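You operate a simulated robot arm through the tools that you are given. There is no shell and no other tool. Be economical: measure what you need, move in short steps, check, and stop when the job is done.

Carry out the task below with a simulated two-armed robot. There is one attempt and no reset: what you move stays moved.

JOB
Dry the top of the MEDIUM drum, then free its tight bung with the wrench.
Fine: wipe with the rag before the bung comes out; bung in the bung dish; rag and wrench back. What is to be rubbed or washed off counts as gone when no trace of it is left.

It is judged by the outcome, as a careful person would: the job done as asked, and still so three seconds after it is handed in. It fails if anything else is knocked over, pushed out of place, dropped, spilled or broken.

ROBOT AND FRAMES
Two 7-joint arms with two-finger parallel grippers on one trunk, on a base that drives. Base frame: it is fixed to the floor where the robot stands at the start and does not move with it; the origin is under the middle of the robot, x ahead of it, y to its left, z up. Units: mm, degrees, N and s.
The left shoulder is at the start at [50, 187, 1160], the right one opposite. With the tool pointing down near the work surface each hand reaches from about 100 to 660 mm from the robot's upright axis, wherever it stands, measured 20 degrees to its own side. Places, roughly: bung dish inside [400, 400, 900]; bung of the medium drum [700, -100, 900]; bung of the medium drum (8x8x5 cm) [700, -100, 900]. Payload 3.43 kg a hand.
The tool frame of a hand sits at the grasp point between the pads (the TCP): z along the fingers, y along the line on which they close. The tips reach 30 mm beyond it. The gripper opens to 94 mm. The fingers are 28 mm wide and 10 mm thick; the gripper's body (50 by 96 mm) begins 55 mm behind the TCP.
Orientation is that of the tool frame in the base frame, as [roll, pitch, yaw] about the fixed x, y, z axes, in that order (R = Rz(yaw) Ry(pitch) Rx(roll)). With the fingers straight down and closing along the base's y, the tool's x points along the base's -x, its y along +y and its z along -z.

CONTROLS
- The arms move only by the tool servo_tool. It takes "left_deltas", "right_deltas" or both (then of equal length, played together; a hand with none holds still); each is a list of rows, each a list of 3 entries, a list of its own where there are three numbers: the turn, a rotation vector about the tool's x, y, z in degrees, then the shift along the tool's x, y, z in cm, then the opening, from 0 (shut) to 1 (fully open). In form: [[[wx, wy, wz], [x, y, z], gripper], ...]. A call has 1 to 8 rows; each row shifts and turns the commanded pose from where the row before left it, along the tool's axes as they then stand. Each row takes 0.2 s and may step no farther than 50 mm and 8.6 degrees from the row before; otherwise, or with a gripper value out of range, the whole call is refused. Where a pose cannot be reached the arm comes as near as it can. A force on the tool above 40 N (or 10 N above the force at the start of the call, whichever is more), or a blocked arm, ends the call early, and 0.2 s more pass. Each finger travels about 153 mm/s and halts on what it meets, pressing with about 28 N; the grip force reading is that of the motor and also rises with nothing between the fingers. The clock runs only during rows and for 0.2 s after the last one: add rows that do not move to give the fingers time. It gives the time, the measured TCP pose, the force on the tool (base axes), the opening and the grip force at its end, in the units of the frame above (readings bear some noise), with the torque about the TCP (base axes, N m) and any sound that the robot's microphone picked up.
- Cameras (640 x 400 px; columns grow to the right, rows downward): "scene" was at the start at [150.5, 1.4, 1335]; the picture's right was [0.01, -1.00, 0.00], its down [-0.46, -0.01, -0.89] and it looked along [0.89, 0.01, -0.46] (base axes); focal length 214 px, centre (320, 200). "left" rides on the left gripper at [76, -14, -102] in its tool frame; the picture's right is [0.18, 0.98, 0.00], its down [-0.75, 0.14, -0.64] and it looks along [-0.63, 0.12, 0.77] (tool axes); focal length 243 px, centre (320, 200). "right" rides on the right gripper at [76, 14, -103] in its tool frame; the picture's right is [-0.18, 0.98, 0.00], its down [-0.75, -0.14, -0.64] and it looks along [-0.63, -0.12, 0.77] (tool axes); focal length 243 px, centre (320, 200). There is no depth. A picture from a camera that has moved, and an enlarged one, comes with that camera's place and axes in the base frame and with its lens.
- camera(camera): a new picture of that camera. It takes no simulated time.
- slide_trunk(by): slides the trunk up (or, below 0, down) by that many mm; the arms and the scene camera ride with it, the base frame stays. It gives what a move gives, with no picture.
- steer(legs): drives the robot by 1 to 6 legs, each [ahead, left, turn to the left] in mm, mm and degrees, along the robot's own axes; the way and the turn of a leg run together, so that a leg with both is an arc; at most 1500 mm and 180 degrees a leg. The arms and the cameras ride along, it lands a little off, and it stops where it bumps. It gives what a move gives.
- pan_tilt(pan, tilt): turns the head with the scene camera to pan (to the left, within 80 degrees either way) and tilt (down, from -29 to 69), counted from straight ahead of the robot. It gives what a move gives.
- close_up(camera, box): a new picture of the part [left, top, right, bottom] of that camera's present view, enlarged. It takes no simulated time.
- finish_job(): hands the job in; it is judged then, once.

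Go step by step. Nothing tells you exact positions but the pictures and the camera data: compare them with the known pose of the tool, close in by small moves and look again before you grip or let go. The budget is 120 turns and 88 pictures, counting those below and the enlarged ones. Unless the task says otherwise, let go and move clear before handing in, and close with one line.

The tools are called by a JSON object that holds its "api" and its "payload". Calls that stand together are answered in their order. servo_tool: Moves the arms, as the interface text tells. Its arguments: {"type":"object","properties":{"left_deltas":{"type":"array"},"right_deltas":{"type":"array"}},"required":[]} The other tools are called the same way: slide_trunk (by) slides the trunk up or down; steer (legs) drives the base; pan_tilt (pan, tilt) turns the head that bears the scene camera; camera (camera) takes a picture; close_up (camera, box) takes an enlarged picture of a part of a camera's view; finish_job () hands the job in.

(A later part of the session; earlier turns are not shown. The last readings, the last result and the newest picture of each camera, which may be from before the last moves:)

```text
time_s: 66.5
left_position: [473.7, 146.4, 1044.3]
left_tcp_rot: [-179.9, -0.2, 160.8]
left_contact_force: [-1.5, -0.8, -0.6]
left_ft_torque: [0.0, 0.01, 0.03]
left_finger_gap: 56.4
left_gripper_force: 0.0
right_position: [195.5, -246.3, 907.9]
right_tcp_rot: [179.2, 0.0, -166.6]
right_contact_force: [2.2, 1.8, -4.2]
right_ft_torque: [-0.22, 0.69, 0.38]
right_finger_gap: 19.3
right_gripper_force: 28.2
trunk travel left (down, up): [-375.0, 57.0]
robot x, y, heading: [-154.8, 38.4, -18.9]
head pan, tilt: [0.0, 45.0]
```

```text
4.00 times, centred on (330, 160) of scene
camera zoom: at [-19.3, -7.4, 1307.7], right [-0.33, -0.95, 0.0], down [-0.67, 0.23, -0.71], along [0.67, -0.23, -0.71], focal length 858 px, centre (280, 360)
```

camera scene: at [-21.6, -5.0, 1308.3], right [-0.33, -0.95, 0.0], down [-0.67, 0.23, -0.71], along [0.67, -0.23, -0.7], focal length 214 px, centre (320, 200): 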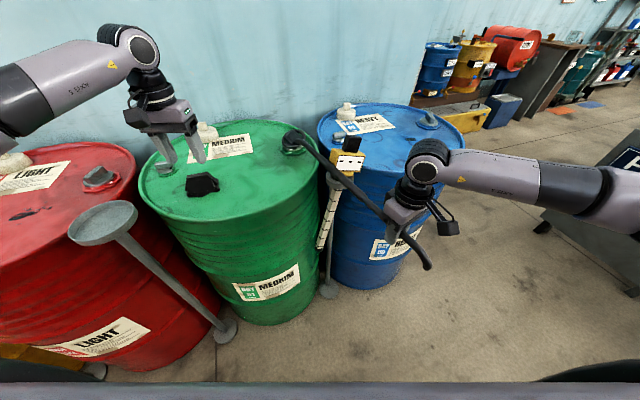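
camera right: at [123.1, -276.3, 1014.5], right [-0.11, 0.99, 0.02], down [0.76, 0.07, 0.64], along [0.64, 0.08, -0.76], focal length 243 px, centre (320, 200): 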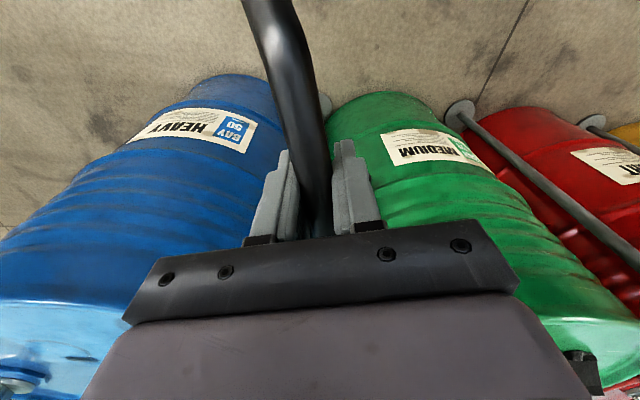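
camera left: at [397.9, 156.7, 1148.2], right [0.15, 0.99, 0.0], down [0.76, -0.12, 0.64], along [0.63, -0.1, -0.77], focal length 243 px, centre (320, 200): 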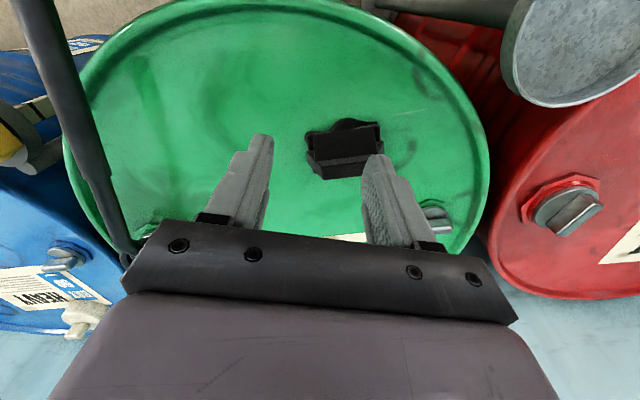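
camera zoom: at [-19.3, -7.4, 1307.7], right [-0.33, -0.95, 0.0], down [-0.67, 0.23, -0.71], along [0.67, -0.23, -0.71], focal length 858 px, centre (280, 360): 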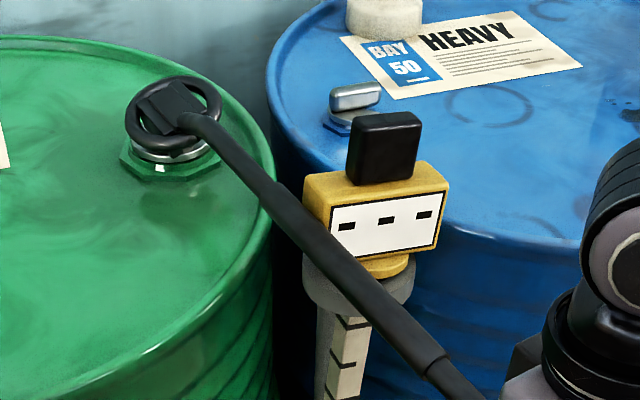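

I'll take the same view as before the contact to check directly whether the gauge shifted.

{"api": "pan_tilt", "payload": {"pan": 0, "tilt": 30}}

{"api": "close_up", "payload": {"camera": "scene", "box": [265, 165, 335, 235]}}

```text
time_s: 67.3
left_position: [474.3, 146.4, 1044.3]
left_tcp_rot: [-180.0, -0.2, 160.8]
left_contact_force: [-0.4, 0.8, -0.2]
left_ft_torque: [-0.01, 0.02, -0.03]
left_finger_gap: 56.4
left_gripper_force: 0.1
right_position: [195.1, -245.1, 910.3]
right_tcp_rot: [179.1, 0.0, -166.4]
right_contact_force: [-0.5, 0.6, -4.3]
right_ft_torque: [-0.24, 0.78, 0.34]
right_finger_gap: 19.3
right_gripper_force: 27.6
trunk travel left (down, up): [-375.0, 57.0]
robot x, y, heading: [-153.7, 42.3, -18.9]
head pan, tilt: [0.0, 30.0]
```

```text
5.71 times, centred on (300, 200) of scene
camera zoom: at [-11.0, -10.4, 1330.4], right [-0.33, -0.95, 0.0], down [-0.47, 0.16, -0.87], along [0.82, -0.28, -0.5], focal length 1226 px, centre (434, 200)
```

zoom: 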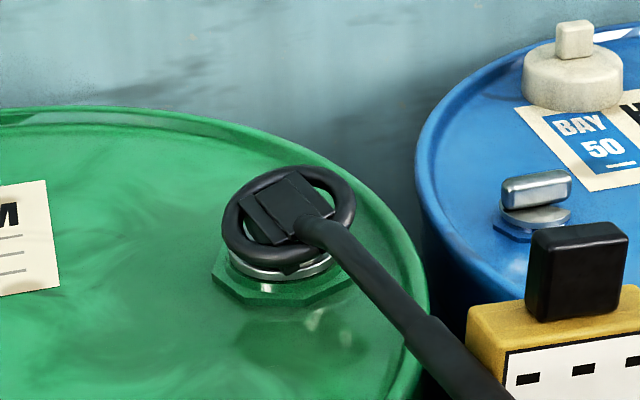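

The gauge was nudged roughly 15 mm, so I'll put that right afterwards. First the wrench has to come off. Its centre of mass is about 290 mm from the head, so I'll bring the left hand over the rod there, clear of the gauge.

{"api": "servo_tool", "payload": {"left_deltas": [[[0, 0, 0], [-0.23, -4.6, 0], 0.6], [[0, 0, 0], [-0.23, -4.6, 0], 0.6], [[0, 0, 0], [-0.23, -4.6, 0], 0.6], [[0, 0, 0], [-0.23, -4.6, 0], 0.6], [[0, 0, 0], [-0.23, -4.6, 0], 0.6], [[0, 0, 0], [-0.23, -4.6, 0], 0.6], [[0, 0, 0], [-0.23, -4.6, 0], 0.6], [[0, 0, 0], [-0.23, -4.6, 0], 0.6]]}}

{"api": "servo_tool", "payload": {"left_deltas": [[[0, 0, -8], [0, 0, 0], 0.6], [[0, 0, -8], [0, 0, 0], 0.6], [[0, 0, -8], [0, 0, 0], 0.6], [[0, 0, -7], [0, 0, 0], 0.6], [[0, 0, 0], [0, 0, 0], 0.6]]}}

{"api": "camera", "payload": {"camera": "left"}}

{"api": "camera", "payload": {"camera": "scene"}}

```text
time_s: 69.3
left_position: [378.1, -159.5, 1047.6]
left_tcp_rot: [-179.6, -0.4, 164.1]
left_contact_force: [-0.3, 0.2, 0.0]
left_ft_torque: [-0.01, 0.0, -0.01]
left_finger_gap: 56.4
left_gripper_force: 0.0
left hand out of reach, approached as far as the arm can: row 7, 8
right_position: [196.9, -243.2, 910.9]
right_tcp_rot: [179.1, 0.3, -166.4]
right_contact_force: [-0.4, 0.9, -2.6]
right_ft_torque: [0.08, -0.26, 0.18]
right_finger_gap: 19.1
right_gripper_force: 27.8
trunk travel left (down, up): [-375.0, 57.0]
robot x, y, heading: [-155.2, 35.9, -19.1]
head pan, tilt: [0.0, 30.0]
stopped in row 8 (left hand): the arm was blocked; the commanded pose is now the measured one
```

```text
time_s: 70.5
left_position: [374.5, -162.6, 1047.9]
left_tcp_rot: [-179.9, -0.4, -165.2]
left_contact_force: [-0.2, 0.1, 0.8]
left_ft_torque: [0.0, 0.02, -0.01]
left_finger_gap: 56.3
left_gripper_force: 0.0
right_position: [197.0, -243.2, 910.5]
right_tcp_rot: [179.1, 0.2, -166.4]
right_contact_force: [-0.7, 2.1, -2.6]
right_ft_torque: [-0.01, 0.05, 0.29]
right_finger_gap: 19.3
right_gripper_force: 27.7
trunk travel left (down, up): [-375.0, 57.0]
robot x, y, heading: [-153.0, 37.4, -18.9]
head pan, tilt: [0.0, 30.0]
```

```text
23 pictures are left
camera left: at [306.0, -196.5, 1150.9], right [-0.43, 0.9, 0.0], down [0.7, 0.33, 0.64], along [0.57, 0.27, -0.77], focal length 243 px, centre (320, 200)
```

left: 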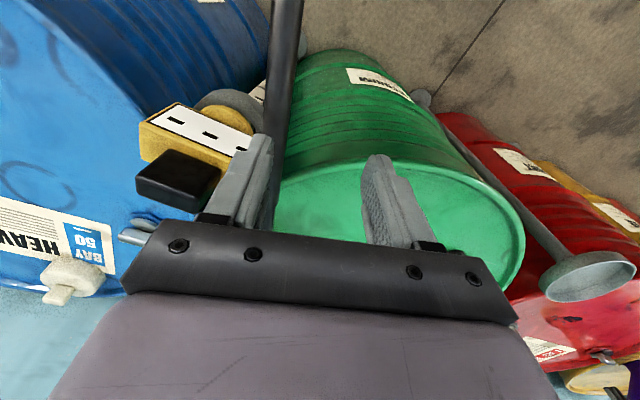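

```text
22 pictures are left
camera scene: at [-11.2, -9.9, 1330.5], right [-0.32, -0.95, 0.0], down [-0.47, 0.16, -0.87], along [0.82, -0.28, -0.5], focal length 214 px, centre (320, 200)
```

scene: 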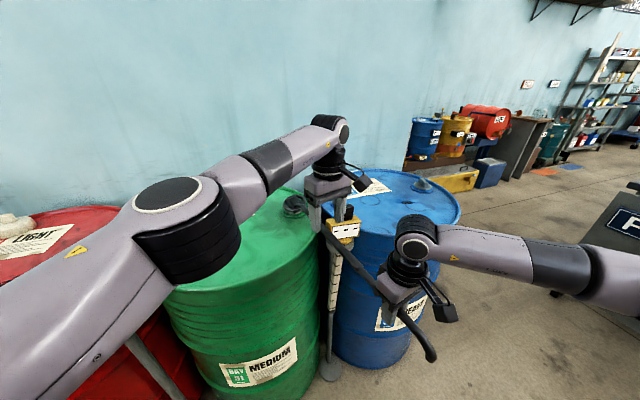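

The left hand can't quite reach the rod there. I'll swing the wrench back about 8° with the right hand so that the rod passes under the left hand.

{"api": "servo_tool", "payload": {"right_deltas": [[[0, 0, 2], [0.03, 1.7, 0], 0], [[0, 0, 2], [0.03, 1.7, 0], 0], [[0, 0, 2], [0.03, 1.7, 0], 0], [[0, 0, 2], [0.03, 1.7, 0], 0], [[0, 0, 0], [0, 0, 0], 0]], "left_deltas": [[[0, 0, 2.2], [0, 0, 0], 1], [[0, 0, 2.2], [0, 0, 0], 1], [[0, 0, 2.2], [0, 0, 0], 1], [[0, 0, 2.2], [0, 0, 0], 1], [[0, 0, 0], [0, 0, 0], 1]]}}

{"api": "camera", "payload": {"camera": "left"}}

```text
time_s: 71.7
left_position: [379.1, -159.5, 1045.2]
left_tcp_rot: [-179.8, -0.5, -173.8]
left_contact_force: [-0.9, 0.5, -0.5]
left_ft_torque: [0.01, 0.0, -0.03]
left_finger_gap: 93.7
left_gripper_force: 0.0
right_position: [181.8, -177.4, 912.1]
right_tcp_rot: [178.9, 0.1, -174.6]
right_contact_force: [3.5, 0.3, -3.3]
right_ft_torque: [0.02, 0.25, 0.03]
right_finger_gap: 19.3
right_gripper_force: 28.0
trunk travel left (down, up): [-375.0, 57.0]
robot x, y, heading: [-150.5, 39.3, -19.0]
head pan, tilt: [0.0, 30.0]
```

```text
21 pictures are left
camera left: at [305.3, -183.6, 1150.5], right [-0.29, 0.96, 0.0], down [0.74, 0.22, 0.64], along [0.61, 0.18, -0.77], focal length 243 px, centre (320, 200)
```

left: 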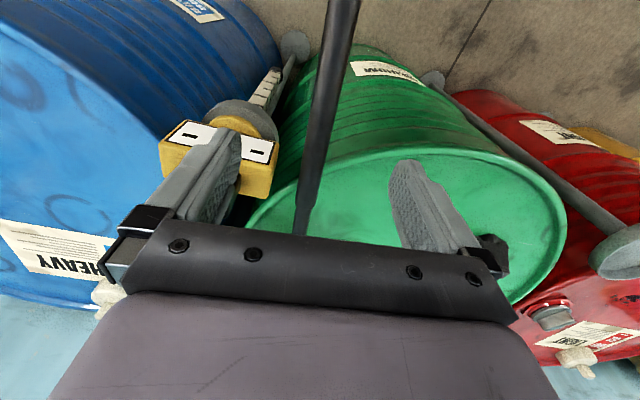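

The rod is now centred under the left hand. I'll descend and grip.

{"api": "servo_tool", "payload": {"left_deltas": [[[0, 0, 0], [0, 0, 4], 1], [[0, 0, 0], [0, 0, 4], 1], [[0, 0, 0], [0, 0, 3], 1], [[0, 0, 0], [0, 0, 1.3], 1], [[0, 0, 0], [0, 0, 0], 0], [[0, 0, 0], [0, 0, 0], 0], [[0, 0, 0], [0, 0, 0], 0]]}}

{"api": "close_up", "payload": {"camera": "scene", "box": [240, 130, 440, 290]}}

```text
time_s: 73.3
left_position: [373.0, -161.1, 922.2]
left_tcp_rot: [179.9, -0.5, -174.1]
left_contact_force: [-4.7, 14.2, 1.8]
left_ft_torque: [0.01, 0.04, -0.6]
left_finger_gap: 27.1
left_gripper_force: 28.1
right_position: [180.8, -180.0, 911.0]
right_tcp_rot: [179.2, 0.1, -174.6]
right_contact_force: [2.9, -10.1, -5.3]
right_ft_torque: [0.18, 0.48, -0.21]
right_finger_gap: 19.1
right_gripper_force: 28.5
trunk travel left (down, up): [-375.0, 57.0]
robot x, y, heading: [-152.2, 38.6, -18.8]
head pan, tilt: [0.0, 30.0]
```

```text
2.50 times, centred on (340, 210) of scene
camera zoom: at [-11.2, -9.7, 1330.5], right [-0.32, -0.95, 0.0], down [-0.47, 0.16, -0.87], along [0.82, -0.28, -0.5], focal length 536 px, centre (270, 175)
```

zoom: 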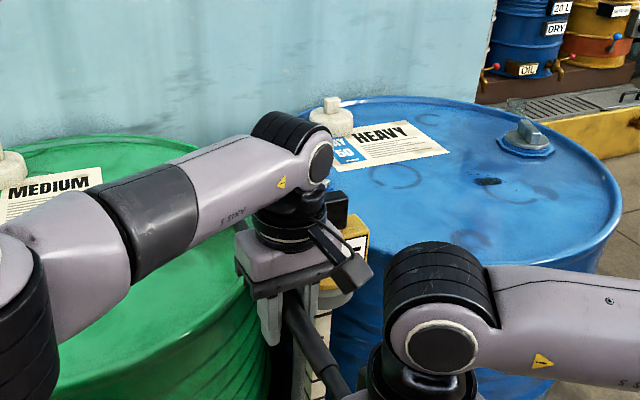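

Both hands have it. I'll relieve the side load and lift the wrench straight off the bung.

{"api": "servo_tool", "payload": {"left_deltas": [[[0, 0, 0], [0, 0.3, 0], 0], [[0, 0, 0], [0, 0, -1], 0], [[0, 0, 0], [0, 0, -2], 0], [[0, 0, 0], [0, 0, -3], 0], [[0, 0, 0], [0, 0, -3], 0], [[0, 0, 0], [0, 0, -3], 0], [[0, 0, 0], [0, 0, 0], 0]], "right_deltas": [[[0, 0, 0], [0, 0, 0], 0], [[0, 0, 0], [0, 0, -1], 0], [[0, 0, 0], [0, 0, -2], 0], [[0, 0, 0], [0, 0, -3], 0], [[0, 0, 0], [0, 0, -3], 0], [[0, 0, 0], [0, 0, -3], 0], [[0, 0, 0], [0, 0, 0], 0]]}}

```text
time_s: 74.9
left_position: [374.2, -157.9, 1041.9]
left_tcp_rot: [-180.0, -0.5, -174.2]
left_contact_force: [1.0, -5.6, -6.7]
left_ft_torque: [0.0, 0.27, 0.49]
left_finger_gap: 27.2
left_gripper_force: 27.9
right_position: [181.7, -180.0, 1032.3]
right_tcp_rot: [178.9, 0.3, -174.4]
right_contact_force: [-0.5, 5.9, -0.6]
right_ft_torque: [0.0, -0.07, 0.63]
right_finger_gap: 19.1
right_gripper_force: 28.0
trunk travel left (down, up): [-375.0, 57.0]
robot x, y, heading: [-154.4, 39.4, -19.0]
head pan, tilt: [0.0, 30.0]
```

The wrench is off, with the left hand close to its balance point. I'll swing the wrench in the hands back to its original place relative to the robot, parallel to the robot's x and 100 mm to the left, as a rigid two-hand motion.

{"api": "servo_tool", "payload": {"left_deltas": [[[0, 0, 3.2], [-0.25, 1.47, 0], 0], [[0, 0, 3.2], [-0.16, 1.48, 0], 0], [[0, 0, 3.2], [-0.08, 1.49, 0], 0], [[0, 0, 3.2], [0, 1.49, 0], 0], [[0, 0, 3.2], [0.09, 1.49, 0], 0], [[0, 0, 3.2], [0.17, 1.48, 0], 0], [[0, 0, 3.2], [0.25, 1.47, 0], 0], [[0, 0, 3.2], [0.33, 1.46, 0], 0]], "right_deltas": [[[0, 0, 3.2], [-0.22, 2.54, 0], 0], [[0, 0, 3.2], [-0.13, 2.55, 0], 0], [[0, 0, 3.2], [-0.05, 2.56, 0], 0], [[0, 0, 3.2], [0.03, 2.56, 0], 0], [[0, 0, 3.2], [0.12, 2.56, 0], 0], [[0, 0, 3.2], [0.2, 2.55, 0], 0], [[0, 0, 3.2], [0.28, 2.54, 0], 0], [[0, 0, 3.2], [0.36, 2.53, 0], 0]]}}

{"api": "camera", "payload": {"camera": "scene"}}

```text
time_s: 76.7
left_position: [381.8, -39.0, 1044.0]
left_tcp_rot: [-179.8, -0.5, 160.2]
left_contact_force: [-16.8, 0.6, -6.4]
left_ft_torque: [0.08, 0.14, 0.55]
left_finger_gap: 27.0
left_gripper_force: 28.2
right_position: [197.9, 23.3, 1033.4]
right_tcp_rot: [179.3, -0.2, 159.7]
right_contact_force: [17.5, -0.5, 1.2]
right_ft_torque: [-0.05, 0.15, 0.6]
right_finger_gap: 19.5
right_gripper_force: 28.0
trunk travel left (down, up): [-375.0, 57.0]
robot x, y, heading: [-155.4, 36.8, -19.1]
head pan, tilt: [0.0, 30.0]
```

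```text
19 pictures are left
camera scene: at [-10.6, -9.5, 1330.4], right [-0.32, -0.95, 0.0], down [-0.47, 0.16, -0.87], along [0.82, -0.28, -0.5], focal length 214 px, centre (320, 200)
```

scene: 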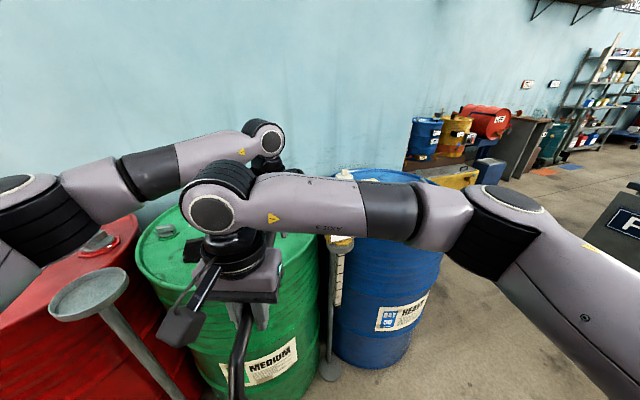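

Now I'll drive back to the red drum: turn +18.7°, sidestep left 421 mm, then go forward 159 mm.

{"api": "steer", "payload": {"legs": [[0, 0, 18.7], [0, 421, 0], [156, 0, 0]]}}

{"api": "camera", "payload": {"camera": "scene"}}

```text
time_s: 81.3
left_position: [535.6, 550.5, 1044.2]
left_tcp_rot: [-179.6, -0.5, 179.1]
left_contact_force: [-16.4, -6.3, -9.5]
left_ft_torque: [0.01, -0.15, 0.5]
left_finger_gap: 27.2
left_gripper_force: 27.4
right_position: [339.4, 551.7, 1034.0]
right_tcp_rot: [179.0, -0.3, 178.8]
right_contact_force: [16.2, 5.3, 3.5]
right_ft_torque: [-0.03, -0.09, 0.64]
right_finger_gap: 19.5
right_gripper_force: 28.1
trunk travel left (down, up): [-375.0, 57.0]
robot x, y, heading: [3.3, 451.0, -0.1]
head pan, tilt: [0.0, 30.0]
```

```text
18 pictures are left
camera scene: at [154.0, 451.8, 1330.3], right [0.0, -1.0, 0.0], down [-0.5, 0.0, -0.87], along [0.87, 0.0, -0.5], focal length 214 px, centre (320, 200)
```

scene: 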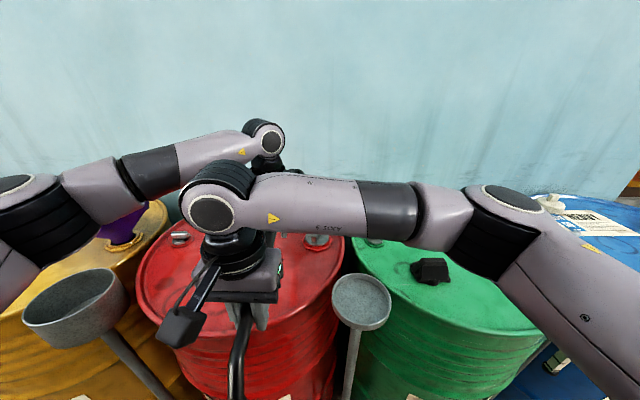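

{"api": "servo_tool", "payload": {"left_deltas": [[[0, 0, 0], [0, 0.85, 2], 0], [[0, 0, 0], [0, 0, 3], 0], [[0, 0, 0], [0, 0, 3], 0], [[0, 0, 0], [0, 0, 2.5], 0], [[0, 0, 0], [0, 0, 1.5], 0], [[0, 0, 0], [0, 0, 0.5], 0], [[0, 0, 0], [0, 0, 0], 0]], "right_deltas": [[[0, 0, 0], [0, 0.8, 2], 0], [[0, 0, 0], [0, 0, 3], 0], [[0, 0, 0], [0, 0, 3], 0], [[0, 0, 0], [0, 0, 2.5], 0], [[0, 0, 0], [0, 0, 1.5], 0], [[0, 0, 0], [0, 0, 0.5], 0], [[0, 0, 0], [0, 0, 0], 0]]}}

```text
time_s: 82.9
left_position: [532.8, 559.1, 918.8]
left_tcp_rot: [-179.7, -0.3, 179.0]
left_contact_force: [-2.1, -4.3, -15.7]
left_ft_torque: [-0.06, -0.64, 0.35]
left_finger_gap: 27.1
left_gripper_force: 28.0
right_position: [337.8, 561.5, 910.1]
right_tcp_rot: [179.0, -0.2, 178.8]
right_contact_force: [2.2, 4.0, 8.3]
right_ft_torque: [0.02, -0.81, 0.48]
right_finger_gap: 19.1
right_gripper_force: 28.2
trunk travel left (down, up): [-375.0, 57.0]
robot x, y, heading: [3.5, 448.7, -0.0]
head pan, tilt: [0.0, 30.0]
```

{"api": "servo_tool", "payload": {"left_deltas": [[[0, 0, 0], [0, 0, 0.3], 0], [[0, 0, 0], [0, 0, 0.3], 0], [[0, 0, 0], [0, 0, 0.2], 0], [[0, 0, 0], [0, 0, 0], 0]], "right_deltas": [[[0, 0, 0], [0, 0, 0.45], 0], [[0, 0, 0], [0, 0, 0.45], 0], [[0, 0, 0], [0, 0, 0.4], 0], [[0, 0, 0], [0, 0, 0], 0]]}}

{"api": "close_up", "payload": {"camera": "scene", "box": [180, 130, 340, 350]}}

```text
time_s: 83.9
left_position: [534.2, 557.3, 911.0]
left_tcp_rot: [-179.6, -0.4, 179.0]
left_contact_force: [3.9, -2.7, -13.7]
left_ft_torque: [-0.02, -0.54, 0.1]
left_finger_gap: 26.8
left_gripper_force: 27.7
right_position: [338.0, 559.8, 897.6]
right_tcp_rot: [179.1, -0.3, 178.9]
right_contact_force: [-3.7, 2.8, 8.2]
right_ft_torque: [-0.01, -0.7, 0.36]
right_finger_gap: 19.4
right_gripper_force: 28.5
trunk travel left (down, up): [-375.0, 57.0]
robot x, y, heading: [0.7, 452.8, -0.0]
head pan, tilt: [0.0, 30.0]
```

```text
1.82 times, centred on (260, 240) of scene
camera zoom: at [153.2, 451.8, 1330.4], right [0.0, -1.0, 0.0], down [-0.5, 0.0, -0.87], along [0.87, 0.0, -0.5], focal length 390 px, centre (429, 127)
```

zoom: 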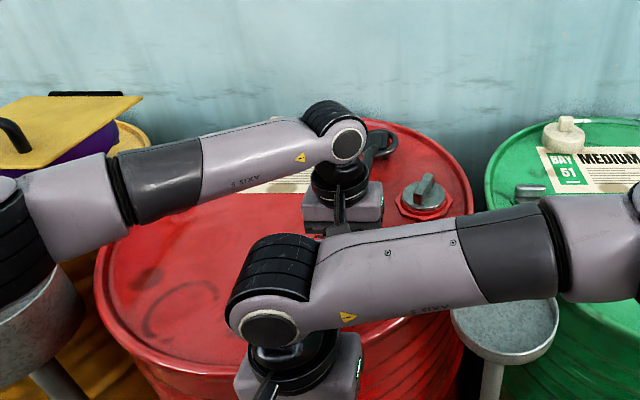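

{"api": "servo_tool", "payload": {"left_deltas": [[[0, 0, 0], [0, 0, 0.3], 0], [[0, 0, 0], [0, 0, 0.3], 0], [[0, 0, 0], [0, 0, 0], 0]], "right_deltas": [[[0, 0, 0], [0, 0, 0.3], 0], [[0, 0, 0], [0, 0, 0.3], 0], [[0, 0, 0], [0, 0, 0], 0]]}}

```text
time_s: 84.7
left_position: [534.6, 558.4, 911.6]
left_tcp_rot: [-179.6, 0.1, 179.2]
left_contact_force: [1.4, 7.7, 29.2]
left_ft_torque: [1.02, -0.02, -0.1]
left_finger_gap: 26.7
left_gripper_force: 27.8
right_position: [338.7, 560.6, 893.3]
right_tcp_rot: [179.1, 0.1, 178.7]
right_contact_force: [2.7, 4.2, 5.2]
right_ft_torque: [-0.03, -0.44, 0.48]
right_finger_gap: 19.2
right_gripper_force: 27.9
trunk travel left (down, up): [-375.0, 57.0]
robot x, y, heading: [1.9, 453.2, 0.1]
head pan, tilt: [0.0, 30.0]
```

Contact made. I'll release the left hand first, then the right, and rise clear.

{"api": "servo_tool", "payload": {"left_deltas": [[[0, 0, 0], [0, 0, -0.3], 0], [[0, 0, 0], [0, 0, 0], 0.4], [[0, 0, 0], [0, 0, 0], 0.5], [[0, 0, 0], [0, 0, 0], 0.5]], "right_deltas": [[[0, 0, 0], [0, 0, 0], 0], [[0, 0, 0], [0, 0, 0], 0], [[0, 0, 0], [0, 0, 0], 0], [[0, 0, 0], [0, 0, 0.1], 0]]}}

{"api": "servo_tool", "payload": {"right_deltas": [[[0, 0, 0], [0, 0, 0], 0.3], [[0, 0, 0], [0, 0, 0], 0.5], [[0, 0, 0], [0, 0, 0], 0.5]]}}

{"api": "servo_tool", "payload": {"left_deltas": [[[0, 0, 0], [0, 0, -2], 0.5], [[0, 0, 0], [0, 0, -4], 0.5], [[0, 0, 0], [0, 0, -4], 0.5], [[0, 0, 0], [1, 1, -4], 0.6], [[0, 0, 0], [3, 3, -1], 0.6], [[0, 0, 0], [3, 3, 0], 0.6]], "right_deltas": [[[0, 0, 0], [0, 0, -2], 0.5], [[0, 0, 0], [0, 0, -4], 0.5], [[0, 0, 0], [0, 0, -4], 0.5], [[0, 0, 0], [1, -3, -3], 0.6], [[0, 0, 0], [1, -4.5, 0], 0.6], [[0, 0, 0], [1, -4.5, 0], 0.6]]}}

{"api": "camera", "payload": {"camera": "scene"}}

```text
time_s: 85.7
left_position: [534.1, 554.3, 910.1]
left_tcp_rot: [-179.4, -0.2, 178.9]
left_contact_force: [4.7, -17.1, 18.6]
left_ft_torque: [-0.11, -0.43, -0.42]
left_finger_gap: 37.2
left_gripper_force: 0.1
right_position: [338.9, 558.2, 891.3]
right_tcp_rot: [179.0, -0.2, 178.6]
right_contact_force: [0.3, 0.4, -4.7]
right_ft_torque: [0.03, 0.74, -0.07]
right_finger_gap: 19.2
right_gripper_force: 28.2
trunk travel left (down, up): [-375.0, 57.0]
robot x, y, heading: [3.9, 448.2, -0.2]
head pan, tilt: [0.0, 30.0]
```

```text
time_s: 86.5
left_position: [533.0, 555.9, 909.6]
left_tcp_rot: [-179.6, -0.2, 179.1]
left_contact_force: [2.3, -17.3, 17.5]
left_ft_torque: [-0.1, -0.3, -0.27]
left_finger_gap: 36.9
left_gripper_force: 0.0
right_position: [337.4, 560.0, 890.9]
right_tcp_rot: [178.8, -0.1, 178.7]
right_contact_force: [-0.2, -0.6, 0.8]
right_ft_torque: [0.01, -0.04, 0.01]
right_finger_gap: 47.1
right_gripper_force: 0.1
trunk travel left (down, up): [-375.0, 57.0]
robot x, y, heading: [6.8, 451.5, -0.2]
head pan, tilt: [0.0, 30.0]
```

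```text
time_s: 87.9
left_position: [465.3, 628.1, 1061.1]
left_tcp_rot: [-179.7, -0.3, 179.1]
left_contact_force: [0.3, 0.2, -0.3]
left_ft_torque: [-0.03, 0.05, -0.01]
left_finger_gap: 56.5
left_gripper_force: 0.0
right_position: [305.7, 436.2, 1016.2]
right_tcp_rot: [179.0, -0.2, 178.6]
right_contact_force: [0.4, 0.0, 0.1]
right_ft_torque: [0.01, -0.01, 0.0]
right_finger_gap: 56.5
right_gripper_force: 0.0
trunk travel left (down, up): [-375.0, 57.0]
robot x, y, heading: [-0.9, 452.2, 0.1]
head pan, tilt: [0.0, 30.0]
```

```text
16 pictures are left
camera scene: at [152.2, 451.3, 1330.6], right [0.0, -1.0, 0.0], down [-0.5, 0.0, -0.87], along [0.87, 0.0, -0.5], focal length 214 px, centre (320, 200)
```

scene: 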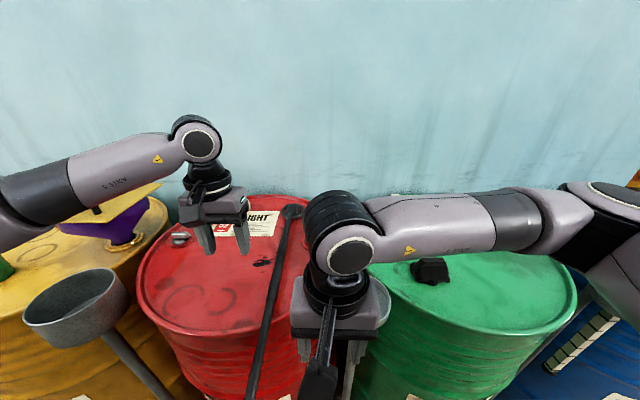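

The wrench is back on the red drum. Now I'll drive to the green drum and look at the bung and the gauge.

{"api": "steer", "payload": {"legs": [[0, -482, 0], [42, 0, 0]]}}

{"api": "servo_tool", "payload": {"right_deltas": [[[0, 0, 0], [2, -3, -4], 1], [[0, 0, 0], [2, -3, -3], 1], [[0, 0, 0], [0, -4.5, 0], 1], [[0, 0, 0], [0, -4.5, 0], 1], [[0, 0, 0], [0, -4.5, 0], 1], [[0, 0, 0], [0, -4.5, 0], 1], [[0, 0, 0], [0, 0, 0], 1]]}}

{"api": "pan_tilt", "payload": {"pan": 0.7, "tilt": 27.2}}

{"api": "camera", "payload": {"camera": "scene"}}

```text
time_s: 91.3
left_position: [507.1, 147.6, 1059.3]
left_tcp_rot: [-179.7, -0.4, 179.3]
left_contact_force: [0.2, -0.3, -0.1]
left_ft_torque: [-0.03, -0.01, 0.01]
left_finger_gap: 56.7
left_gripper_force: 0.1
right_position: [349.0, -44.9, 1015.6]
right_tcp_rot: [179.1, -0.3, 178.8]
right_contact_force: [0.5, 0.7, 0.0]
right_ft_torque: [-0.04, 0.03, 0.0]
right_finger_gap: 56.3
right_gripper_force: 0.0
trunk travel left (down, up): [-375.0, 57.0]
robot x, y, heading: [43.9, -33.0, 0.2]
head pan, tilt: [0.0, 30.0]
```

```text
refused: row 1 steps farther than a row can; nothing moved
```

```text
time_s: 91.9
left_position: [506.1, 146.3, 1059.1]
left_tcp_rot: [-179.7, -0.4, 179.3]
left_contact_force: [0.0, -0.2, 0.8]
left_ft_torque: [-0.01, -0.04, 0.01]
left_finger_gap: 56.3
left_gripper_force: 0.2
right_position: [347.0, -44.4, 1016.4]
right_tcp_rot: [179.0, -0.2, 179.0]
right_contact_force: [-0.5, -0.1, -0.4]
right_ft_torque: [0.0, 0.0, -0.05]
right_finger_gap: 56.5
right_gripper_force: 0.2
trunk travel left (down, up): [-375.0, 57.0]
robot x, y, heading: [43.5, -31.4, 0.2]
head pan, tilt: [0.7, 27.2]
```

```text
15 pictures are left
camera scene: at [194.8, -29.5, 1334.9], right [0.01, -1.0, 0.0], down [-0.46, -0.01, -0.89], along [0.89, 0.01, -0.46], focal length 214 px, centre (320, 200)
```

scene: 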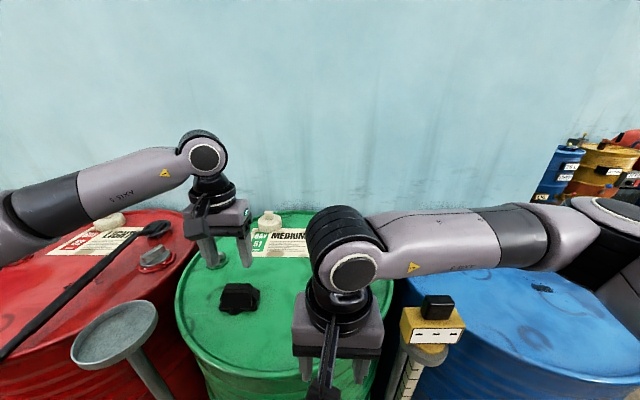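

{"api": "servo_tool", "payload": {"right_deltas": [[[0, 0, 0], [-4, -1.2, -1], 1], [[0, 0, 0], [-4, -1.2, -0.5], 1], [[0, 0, 0], [-4, -1.2, 0], 1], [[0, 0, 0], [-4, -1.2, 0], 1], [[0, 0, 0], [-4, -1.2, 0], 1], [[0, 0, 0], [-4, -1.2, 0], 1], [[0, 0, 0], [-4, -1.2, 0], 1], [[0, 0, 0], [-4, -1, 0], 1]]}}

{"api": "camera", "payload": {"camera": "right"}}

```text
time_s: 93.7
left_position: [505.8, 148.7, 1059.3]
left_tcp_rot: [-179.6, -0.4, 179.5]
left_contact_force: [0.4, -0.1, 0.0]
left_ft_torque: [0.01, 0.0, 0.0]
left_finger_gap: 56.6
left_gripper_force: 0.1
right_position: [663.0, -147.9, 1028.1]
right_tcp_rot: [179.2, -0.1, 179.1]
right_contact_force: [-0.2, 0.2, 0.2]
right_ft_torque: [0.02, 0.01, 0.01]
right_finger_gap: 94.4
right_gripper_force: 0.0
right hand out of reach, approached as far as the arm can: row 8
trunk travel left (down, up): [-375.0, 57.0]
robot x, y, heading: [42.7, -30.1, 0.3]
head pan, tilt: [0.7, 27.2]
```

```text
14 pictures are left
camera right: at [585.9, -132.6, 1132.2], right [0.2, 0.98, 0.01], down [0.75, -0.16, 0.64], along [0.63, -0.12, -0.77], focal length 243 px, centre (320, 200)
```

right: 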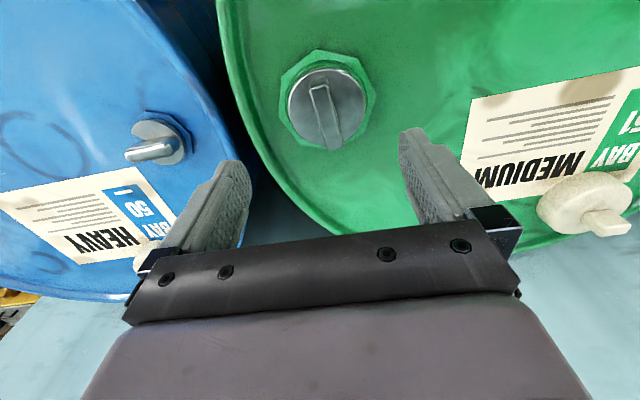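

The fin is now at about +3.6°, so the bung has turned roughly 23° and is free. Its centre is at (669, −140). I'll edge the base forward 8 mm, align the right hand and lower it over the fin.

{"api": "steer", "payload": {"legs": [[8, 0, 0]]}}

{"api": "servo_tool", "payload": {"right_deltas": [[[0, 0, -4.5], [0, 0.6, 0], 1], [[0, 0, 0], [0, 0, 3], 1], [[0, 0, 0], [0, 0, 3], 1], [[0, 0, 0], [0, 0, 2], 1], [[0, 0, 0], [0, 0, 0], 1]]}}

{"api": "camera", "payload": {"camera": "right"}}

```text
time_s: 94.4
left_position: [512.7, 146.2, 1059.5]
left_tcp_rot: [-179.7, -0.4, 179.3]
left_contact_force: [0.7, 0.1, -0.2]
left_ft_torque: [0.03, 0.02, 0.02]
left_finger_gap: 56.3
left_gripper_force: 0.0
right_position: [671.0, -148.3, 1027.5]
right_tcp_rot: [179.1, -0.2, 178.9]
right_contact_force: [-0.8, 0.0, 0.5]
right_ft_torque: [-0.01, 0.02, 0.0]
right_finger_gap: 94.0
right_gripper_force: 0.1
trunk travel left (down, up): [-375.0, 57.0]
robot x, y, heading: [54.8, -28.8, 0.2]
head pan, tilt: [0.7, 27.2]
```

```text
time_s: 95.6
left_position: [513.7, 146.0, 1060.8]
left_tcp_rot: [-179.7, -0.4, 179.4]
left_contact_force: [-0.1, 0.5, 0.1]
left_ft_torque: [0.02, -0.03, 0.0]
left_finger_gap: 56.3
left_gripper_force: 0.1
right_position: [669.7, -142.4, 946.1]
right_tcp_rot: [179.1, -0.1, -176.6]
right_contact_force: [-0.4, 0.2, 0.8]
right_ft_torque: [0.01, 0.01, -0.05]
right_finger_gap: 94.0
right_gripper_force: 0.1
trunk travel left (down, up): [-375.0, 57.0]
robot x, y, heading: [55.6, -28.3, -0.1]
head pan, tilt: [0.7, 27.2]
```

```text
13 pictures are left
camera right: at [591.5, -133.2, 1050.7], right [0.12, 0.99, 0.02], down [0.76, -0.11, 0.64], along [0.64, -0.07, -0.77], focal length 243 px, centre (320, 200)
```

right: 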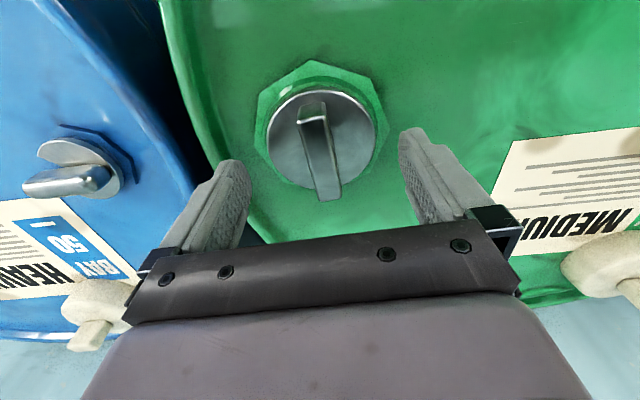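

Aligned. I'll lower 20 mm and close on the fin.

{"api": "servo_tool", "payload": {"right_deltas": [[[0, 0, 0], [0, 0, 1.2], 1], [[0, 0, 0], [0, 0, 0.7], 1], [[0, 0, 0], [0, 0, 0], 1], [[0, 0, 0], [0, 0, 0], 0], [[0, 0, 0], [0, 0, 0], 0], [[0, 0, 0], [0, 0, 0], 0], [[0, 0, 0], [0, 0, 0], 0]]}}

```text
time_s: 97.2
left_position: [514.1, 148.6, 1058.9]
left_tcp_rot: [-179.7, -0.4, 179.3]
left_contact_force: [0.5, 1.2, -0.3]
left_ft_torque: [0.0, 0.02, -0.02]
left_finger_gap: 56.6
left_gripper_force: 0.1
right_position: [671.0, -141.3, 927.2]
right_tcp_rot: [179.1, -0.1, -176.6]
right_contact_force: [0.8, 6.2, -0.1]
right_ft_torque: [0.57, -0.09, 0.01]
right_finger_gap: 71.6
right_gripper_force: 27.5
trunk travel left (down, up): [-375.0, 57.0]
robot x, y, heading: [54.0, -27.4, -0.1]
head pan, tilt: [0.7, 27.2]
```

The fingers closed on the disc edge (72 mm) rather than the fin. I'll open, rise 10 mm and regrip the fin itself.

{"api": "servo_tool", "payload": {"right_deltas": [[[0, 0, 0], [0, 0, 0], 1], [[0, 0, 0], [0, 0, -1.0], 1], [[0, 0, 0], [0, 0, 0], 0], [[0, 0, 0], [0, 0, 0], 0], [[0, 0, 0], [0, 0, 0], 0], [[0, 0, 0], [0, 0, 0], 0]]}}

```text
time_s: 98.6
left_position: [514.2, 146.2, 1059.0]
left_tcp_rot: [-179.7, -0.4, 179.3]
left_contact_force: [0.0, -0.2, 0.1]
left_ft_torque: [0.05, 0.0, 0.0]
left_finger_gap: 56.6
left_gripper_force: 0.1
right_position: [671.8, -140.5, 939.5]
right_tcp_rot: [178.9, -0.1, -176.5]
right_contact_force: [0.5, 3.9, 1.4]
right_ft_torque: [-0.11, 0.03, 0.01]
right_finger_gap: 16.4
right_gripper_force: 27.6
trunk travel left (down, up): [-375.0, 57.0]
robot x, y, heading: [51.9, -32.7, -0.1]
head pan, tilt: [0.7, 27.2]
```

The fin is gripped (16 mm). I'll turn it counter-clockwise.

{"api": "servo_tool", "payload": {"right_deltas": [[[0, 0, -4], [0, 0, 0], 0], [[0, 0, -6], [0, 0, 0], 0], [[0, 0, -7], [0, 0, 0], 0], [[0, 0, -7], [0, 0, 0], 0], [[0, 0, -7], [0, 0, 0], 0], [[0, 0, -7], [0, 0, 0], 0], [[0, 0, 0], [0, 0, 0], 0]]}}

```text
time_s: 99.6
left_position: [514.7, 148.0, 1059.2]
left_tcp_rot: [-179.7, -0.5, 179.4]
left_contact_force: [-0.6, 0.3, -0.4]
left_ft_torque: [0.01, -0.02, 0.01]
left_finger_gap: 56.4
left_gripper_force: 0.0
right_position: [669.1, -141.9, 939.4]
right_tcp_rot: [178.2, 1.8, -159.6]
right_contact_force: [8.6, 5.8, -2.5]
right_ft_torque: [-0.1, -0.38, -0.01]
right_finger_gap: 16.7
right_gripper_force: 27.7
right hand out of reach, approached as far as the arm can: row 3, 4
trunk travel left (down, up): [-375.0, 57.0]
robot x, y, heading: [52.5, -30.4, 0.3]
head pan, tilt: [0.7, 27.2]
stopped in row 4 (right hand): the force on the tool passed its limit (the readings are from after the stop); the commanded pose is now the measured one
```

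The bung turns freely, but the wrist is at its limit here. I'll test whether it lifts.

{"api": "servo_tool", "payload": {"right_deltas": [[[0, 0, 0], [0, 0, -0.3], 0], [[0, 0, 0], [0, 0, -0.4], 0], [[0, 0, 0], [0, 0, -0.5], 0], [[0, 0, 0], [0, 0, -0.8], 0], [[0, 0, 0], [0, 0, 0], 0]]}}

{"api": "camera", "payload": {"camera": "right"}}

```text
time_s: 100.4
left_position: [516.5, 149.1, 1057.7]
left_tcp_rot: [-179.6, -0.5, 179.4]
left_contact_force: [0.1, -1.4, 0.7]
left_ft_torque: [0.01, 0.01, -0.02]
left_finger_gap: 56.5
left_gripper_force: 0.0
right_position: [667.8, -141.2, 943.2]
right_tcp_rot: [178.0, 1.0, -159.8]
right_contact_force: [11.9, 4.2, -16.6]
right_ft_torque: [0.09, -1.18, 0.02]
right_finger_gap: 16.6
right_gripper_force: 28.0
trunk travel left (down, up): [-375.0, 57.0]
robot x, y, heading: [54.7, -29.1, 0.3]
head pan, tilt: [0.7, 27.2]
stopped in row 4 (right hand): the force on the tool passed its limit (the readings are from after the stop); the commanded pose is now the measured one
```

```text
12 pictures are left
camera right: at [589.8, -158.1, 1046.3], right [-0.17, 0.98, 0.04], down [0.75, 0.11, 0.65], along [0.64, 0.14, -0.76], focal length 243 px, centre (320, 200)
```

right: 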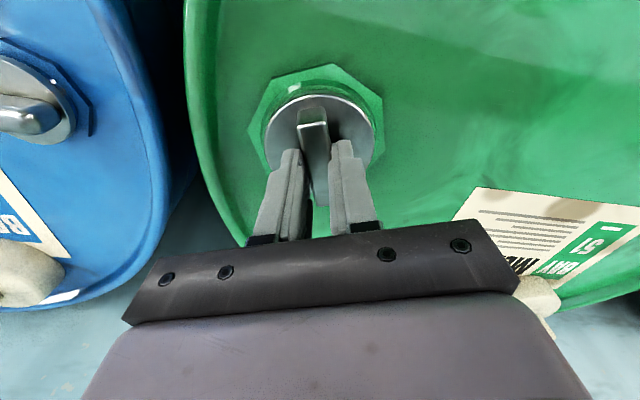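

It is still threaded. The right wrist should have a long clockwise range, so I'll open, rise, rewind 180° clockwise, regrip and then unscrew half a turn.

{"api": "servo_tool", "payload": {"right_deltas": [[[0, 0, 0], [0, 0, 0.3], 0], [[0, 0, 0], [0, 0, 0], 0.6], [[0, 0, 0], [0, 0, 0], 0.6], [[2, 1, 0], [0, 0, -1.5], 0.6], [[0, 0, 0], [0, 0, -2], 0.6], [[0, 0, 8.57], [0, 0, 0], 0.6], [[0, 0, 8.57], [0, 0, 0], 0.6], [[0, 0, 8.57], [0, 0, 0], 0.6]]}}

{"api": "servo_tool", "payload": {"right_deltas": [[[0, 0, 8.57], [0, 0, 0], 0.6], [[0, 0, 8.57], [0, 0, 0], 0.6], [[0, 0, 8.57], [0, 0, 0], 0.6], [[0, 0, 8.57], [0, 0, 0], 0.6], [[0, 0, 8.57], [0, 0, 0], 0.6], [[0, 0, 8.57], [0, 0, 0], 0.6], [[0, 0, 8.57], [0, 0, 0], 0.6], [[0, 0, 8.57], [0, 0, 0], 0.6]]}}

{"api": "servo_tool", "payload": {"right_deltas": [[[0, 0, 8.57], [0, 0, 0], 0.6], [[0, 0, 8.57], [0, 0, 0], 0.6], [[0, 0, 8.57], [0, 0, 0], 0.6], [[0, 0, 8.57], [0, 0, 0], 0.6], [[0, 0, 8.57], [0, 0, 0], 0.6], [[0, 0, 8.57], [0, 0, 0], 0.6], [[0, 0, 8.57], [0, 0, 0], 0.6], [[0, 0, 8.57], [0, 0, 0], 0.6]]}}

```text
time_s: 102.2
left_position: [513.9, 148.9, 1058.7]
left_tcp_rot: [-179.8, -0.3, 179.3]
left_contact_force: [-0.2, 0.6, 0.0]
left_ft_torque: [0.02, 0.01, -0.01]
left_finger_gap: 56.5
left_gripper_force: 0.0
right_position: [664.9, -144.7, 978.1]
right_tcp_rot: [180.0, 0.0, 174.4]
right_contact_force: [0.2, 1.1, -0.6]
right_ft_torque: [0.06, -0.01, 0.0]
right_finger_gap: 56.2
right_gripper_force: 0.1
trunk travel left (down, up): [-375.0, 57.0]
robot x, y, heading: [51.9, -31.2, 0.1]
head pan, tilt: [0.7, 27.2]
```

```text
time_s: 104.0
left_position: [514.5, 149.9, 1060.9]
left_tcp_rot: [-179.6, -0.4, 179.5]
left_contact_force: [-0.9, 0.9, 0.5]
left_ft_torque: [0.0, -0.01, 0.03]
left_finger_gap: 56.3
left_gripper_force: 0.1
right_position: [665.5, -143.8, 979.4]
right_tcp_rot: [-180.0, 0.0, 105.8]
right_contact_force: [0.7, 0.0, 0.7]
right_ft_torque: [0.02, 0.03, 0.04]
right_finger_gap: 56.3
right_gripper_force: 0.1
trunk travel left (down, up): [-375.0, 57.0]
robot x, y, heading: [51.5, -28.0, 0.2]
head pan, tilt: [0.7, 27.2]
```

```text
time_s: 105.8
left_position: [513.6, 148.2, 1060.1]
left_tcp_rot: [-179.7, -0.4, 179.3]
left_contact_force: [0.0, -0.3, 0.2]
left_ft_torque: [-0.02, 0.02, 0.01]
left_finger_gap: 56.3
left_gripper_force: 0.1
right_position: [665.5, -142.9, 978.9]
right_tcp_rot: [179.9, 0.1, 37.4]
right_contact_force: [-0.3, -0.2, 0.7]
right_ft_torque: [-0.03, -0.01, -0.02]
right_finger_gap: 56.2
right_gripper_force: 0.1
trunk travel left (down, up): [-375.0, 57.0]
robot x, y, heading: [52.9, -31.7, 0.1]
head pan, tilt: [0.7, 27.2]
```

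{"api": "servo_tool", "payload": {"right_deltas": [[[0, 0, 8.4], [0, 0, 0], 0.6], [[0, 0, 8.4], [0.45, -0.15, 0], 0.6], [[0, 0, 0], [0, 0, 1.5], 0.6], [[0, 0, 0], [0, 0, 0], 0.6]]}}

{"api": "camera", "payload": {"camera": "right"}}

```text
time_s: 106.8
left_position: [514.6, 148.4, 1060.4]
left_tcp_rot: [-179.8, -0.4, 179.4]
left_contact_force: [-0.5, -0.1, 0.5]
left_ft_torque: [0.03, 0.01, -0.02]
left_finger_gap: 56.5
left_gripper_force: 0.0
right_position: [667.7, -141.5, 963.3]
right_tcp_rot: [179.9, 0.0, 20.8]
right_contact_force: [0.6, 0.1, 0.7]
right_ft_torque: [0.03, 0.02, 0.01]
right_finger_gap: 56.5
right_gripper_force: 0.1
trunk travel left (down, up): [-375.0, 57.0]
robot x, y, heading: [53.8, -29.9, -0.1]
head pan, tilt: [0.7, 27.2]
```

```text
11 pictures are left
camera right: at [742.6, -126.3, 1067.5], right [0.17, -0.98, 0.0], down [-0.76, -0.13, 0.64], along [-0.63, -0.11, -0.77], focal length 243 px, centre (320, 200)
```

right: 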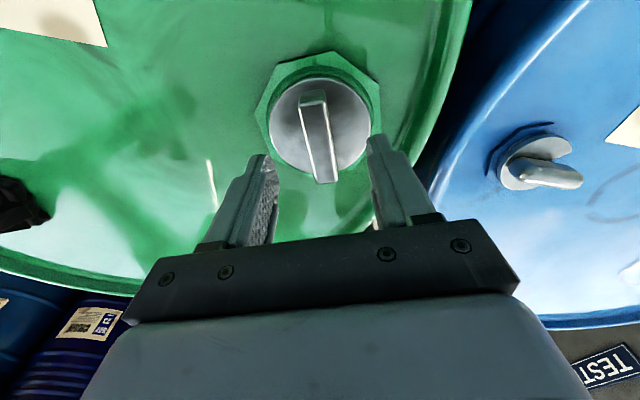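

The fin lines up. I'll lower, grip and unscrew about 170°.

{"api": "servo_tool", "payload": {"right_deltas": [[[0, 0, 0], [0, 0, 1.3], 0.6], [[0, 0, 0], [0, 0, 1.1], 0.6], [[0, 0, 0], [0, 0, 0], 0], [[0, 0, 0], [0, 0, 0], 0], [[0, 0, 0], [0, 0, 0], 0]]}}

{"api": "servo_tool", "payload": {"right_deltas": [[[0, 0, -8.5], [0, 0, 0], 0], [[0, 0, -8.5], [0, 0, 0], 0], [[0, 0, -8.5], [0, 0, 0], 0], [[0, 0, -8.5], [0, 0, 0], 0], [[0, 0, -8.5], [0, 0, 0], 0], [[0, 0, -8.5], [0, 0, 0], 0], [[0, 0, -8.5], [0, 0, 0], 0], [[0, 0, -8.5], [0, 0, 0], 0]]}}

{"api": "servo_tool", "payload": {"right_deltas": [[[0, 0, -8.5], [0, 0, 0], 0], [[0, 0, -8.5], [0, 0, 0], 0], [[0, 0, -8.5], [0, 0, 0], 0], [[0, 0, -8.5], [0, 0, 0], 0], [[0, 0, -8.5], [0, 0, 0], 0], [[0, 0, -8.5], [0, 0, 0], 0], [[0, 0, 0], [0, 0, 0], 0]]}}

```text
time_s: 108.0
left_position: [514.9, 147.3, 1059.0]
left_tcp_rot: [-179.7, -0.4, 179.4]
left_contact_force: [-0.8, -1.0, -0.6]
left_ft_torque: [0.0, -0.02, 0.0]
left_finger_gap: 56.2
left_gripper_force: 0.0
right_position: [668.1, -139.7, 939.1]
right_tcp_rot: [179.9, -0.1, 20.8]
right_contact_force: [1.6, -3.4, -0.7]
right_ft_torque: [-0.1, 0.0, 0.0]
right_finger_gap: 16.3
right_gripper_force: 27.7
trunk travel left (down, up): [-375.0, 57.0]
robot x, y, heading: [53.3, -30.1, 0.3]
head pan, tilt: [0.7, 27.2]
```

```text
time_s: 109.8
left_position: [515.0, 146.6, 1060.0]
left_tcp_rot: [-179.7, -0.5, 179.5]
left_contact_force: [1.9, -0.3, 0.2]
left_ft_torque: [-0.01, -0.01, 0.04]
left_finger_gap: 56.3
left_gripper_force: 0.1
right_position: [669.0, -141.6, 939.6]
right_tcp_rot: [179.7, 0.2, 88.9]
right_contact_force: [18.6, -8.9, 5.7]
right_ft_torque: [-0.01, -0.37, -0.06]
right_finger_gap: 16.6
right_gripper_force: 28.1
trunk travel left (down, up): [-375.0, 57.0]
robot x, y, heading: [53.2, -29.8, 0.1]
head pan, tilt: [0.7, 27.2]
```

```text
time_s: 111.4
left_position: [514.3, 148.8, 1059.5]
left_tcp_rot: [-179.7, -0.3, 179.3]
left_contact_force: [-0.4, 0.0, -1.0]
left_ft_torque: [0.0, 0.01, 0.02]
left_finger_gap: 56.1
left_gripper_force: 0.1
right_position: [667.0, -138.9, 937.7]
right_tcp_rot: [-179.9, -0.2, 140.0]
right_contact_force: [0.0, 0.7, 0.0]
right_ft_torque: [-0.02, 0.01, 0.01]
right_finger_gap: 16.4
right_gripper_force: 28.2
trunk travel left (down, up): [-375.0, 57.0]
robot x, y, heading: [54.2, -30.9, 0.1]
head pan, tilt: [0.7, 27.2]
```

Forces have dropped to zero, so the bung may be out of its thread. I'll test a gentle lift.

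{"api": "servo_tool", "payload": {"right_deltas": [[[0, 0, 0], [0, 0, -0.4], 0], [[0, 0, 0], [0, 0, -0.6], 0], [[0, 0, 0], [0, 0, -1], 0], [[0, 0, 0], [0, 0, -2], 0], [[0, 0, 0], [0, 0, -3], 0], [[0, 0, 0], [0, 0, 0], 0]]}}

{"api": "camera", "payload": {"camera": "right"}}

```text
time_s: 112.8
left_position: [514.6, 148.9, 1060.0]
left_tcp_rot: [-179.6, -0.4, 179.4]
left_contact_force: [-0.7, 0.6, -0.1]
left_ft_torque: [-0.03, 0.02, 0.0]
left_finger_gap: 56.2
left_gripper_force: 0.0
right_position: [671.8, -141.4, 1012.9]
right_tcp_rot: [180.0, 0.0, 139.7]
right_contact_force: [0.6, 0.0, -0.2]
right_ft_torque: [0.02, -0.03, 0.03]
right_finger_gap: 16.3
right_gripper_force: 27.4
trunk travel left (down, up): [-375.0, 57.0]
robot x, y, heading: [53.3, -30.6, 0.3]
head pan, tilt: [0.7, 27.2]
```

```text
10 pictures are left
camera right: at [620.6, -80.1, 1115.8], right [0.78, 0.63, 0.0], down [0.48, -0.59, 0.64], along [0.4, -0.5, -0.77], focal length 243 px, centre (320, 200)
```

right: 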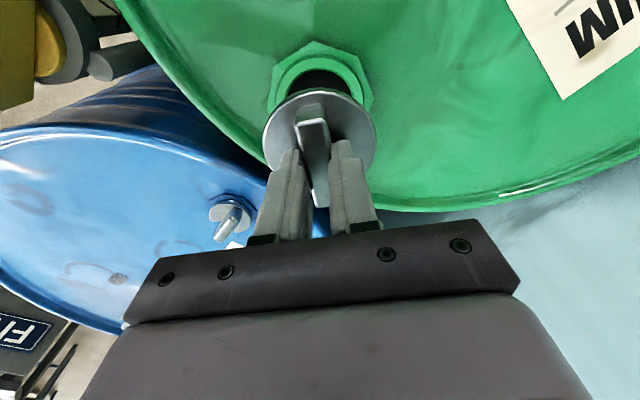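

The bung is out and held. The dish is centred at about (437, 361) with its rim at z≈925. I'll raise the bung, back off and sidestep left.

{"api": "servo_tool", "payload": {"right_deltas": [[[0, 0, 0], [0, 0, -3], 0], [[0, 0, 0], [0, 0, -3], 0], [[0, 0, 0], [0, 0, -1], 0]]}}

{"api": "steer", "payload": {"legs": [[-55, 0, 0], [0, 450, 0]]}}

```text
time_s: 113.6
left_position: [513.5, 147.9, 1059.6]
left_tcp_rot: [-179.7, -0.3, 179.5]
left_contact_force: [-0.3, -0.7, -0.1]
left_ft_torque: [0.0, 0.03, 0.02]
left_finger_gap: 56.2
left_gripper_force: 0.0
right_position: [662.6, -141.4, 1082.4]
right_tcp_rot: [179.9, 0.0, 139.6]
right_contact_force: [-0.8, 0.0, -1.5]
right_ft_torque: [-0.02, 0.0, -0.04]
right_finger_gap: 16.6
right_gripper_force: 28.2
right hand out of reach, approached as far as the arm can: row 2
trunk travel left (down, up): [-375.0, 57.0]
robot x, y, heading: [55.0, -31.3, 0.3]
head pan, tilt: [0.7, 27.2]
```

```text
time_s: 116.9
left_position: [452.9, 607.8, 1058.7]
left_tcp_rot: [-179.7, -0.3, 179.7]
left_contact_force: [-0.2, -0.2, -0.5]
left_ft_torque: [-0.02, -0.02, -0.02]
left_finger_gap: 56.6
left_gripper_force: 0.0
right_position: [603.6, 317.9, 1081.6]
right_tcp_rot: [-179.9, 0.0, 139.9]
right_contact_force: [-1.2, 0.6, -0.5]
right_ft_torque: [-0.03, 0.01, 0.01]
right_finger_gap: 16.6
right_gripper_force: 28.3
trunk travel left (down, up): [-375.0, 57.0]
robot x, y, heading: [-2.6, 425.6, 0.5]
head pan, tilt: [0.7, 27.2]
```

{"api": "servo_tool", "payload": {"right_deltas": [[[0, 0, 0], [3.1, -1.48, 0], 0], [[0, 0, 0], [3.1, -1.48, 0], 0], [[0, 0, 0], [3.1, -1.48, 0], 0], [[0, 0, 0], [3.1, -1.48, 1], 0], [[0, 0, 0], [3.1, -1.48, 2], 0], [[0, 0, 0], [0, 0, 2], 0], [[0, 0, 0], [0, 0, 0], 0]]}}

{"api": "pan_tilt", "payload": {"pan": -5, "tilt": 48}}

{"api": "camera", "payload": {"camera": "scene"}}

{"api": "camera", "payload": {"camera": "right"}}

```text
time_s: 118.5
left_position: [453.1, 606.7, 1059.8]
left_tcp_rot: [-179.7, -0.4, 179.7]
left_contact_force: [0.7, -0.8, -0.4]
left_ft_torque: [-0.01, -0.02, -0.02]
left_finger_gap: 56.6
left_gripper_force: 0.0
right_position: [437.2, 362.9, 1030.4]
right_tcp_rot: [-179.9, 0.0, 140.1]
right_contact_force: [0.0, -0.6, -0.9]
right_ft_torque: [-0.03, 0.01, -0.03]
right_finger_gap: 16.3
right_gripper_force: 27.8
trunk travel left (down, up): [-375.0, 57.0]
robot x, y, heading: [-3.4, 426.0, 0.6]
head pan, tilt: [0.7, 27.2]
```

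```text
time_s: 119.4
left_position: [453.6, 607.2, 1060.1]
left_tcp_rot: [-179.7, -0.3, 179.8]
left_contact_force: [0.1, 0.1, -0.2]
left_ft_torque: [-0.06, 0.0, -0.05]
left_finger_gap: 56.5
left_gripper_force: 0.1
right_position: [437.6, 363.1, 1029.9]
right_tcp_rot: [179.9, 0.0, 140.1]
right_contact_force: [1.1, 0.2, -1.0]
right_ft_torque: [-0.01, 0.01, 0.02]
right_finger_gap: 16.3
right_gripper_force: 27.8
trunk travel left (down, up): [-375.0, 57.0]
robot x, y, heading: [-7.6, 427.6, 0.5]
head pan, tilt: [-5.0, 48.0]
```

```text
9 pictures are left
camera scene: at [130.6, 419.9, 1303.8], right [-0.08, -1.0, 0.0], down [-0.74, 0.06, -0.67], along [0.67, -0.05, -0.74], focal length 214 px, centre (320, 200)
```

scene: 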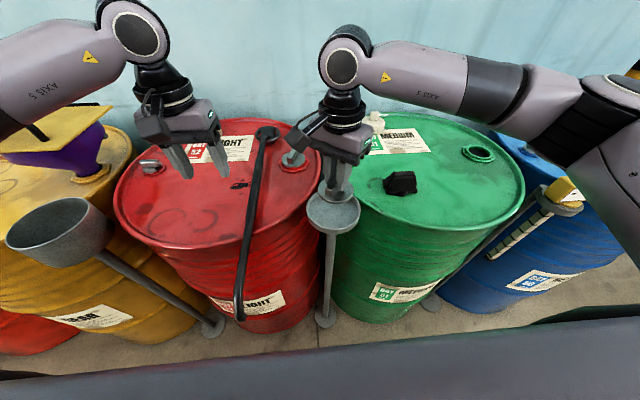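

```text
8 pictures are left
camera right: at [387.2, 423.8, 1134.6], right [0.77, 0.64, 0.0], down [0.49, -0.59, 0.64], along [0.41, -0.5, -0.77], focal length 243 px, centre (320, 200)
```

right: 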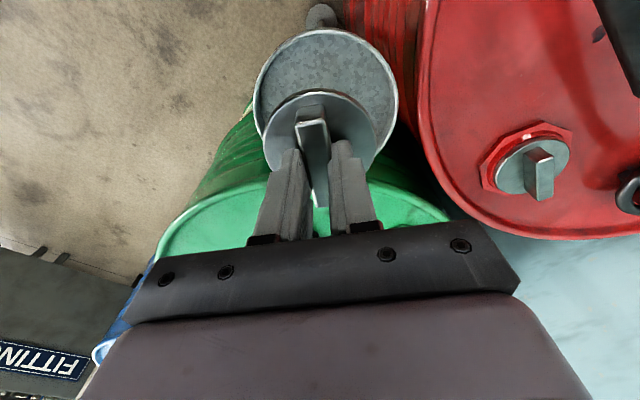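

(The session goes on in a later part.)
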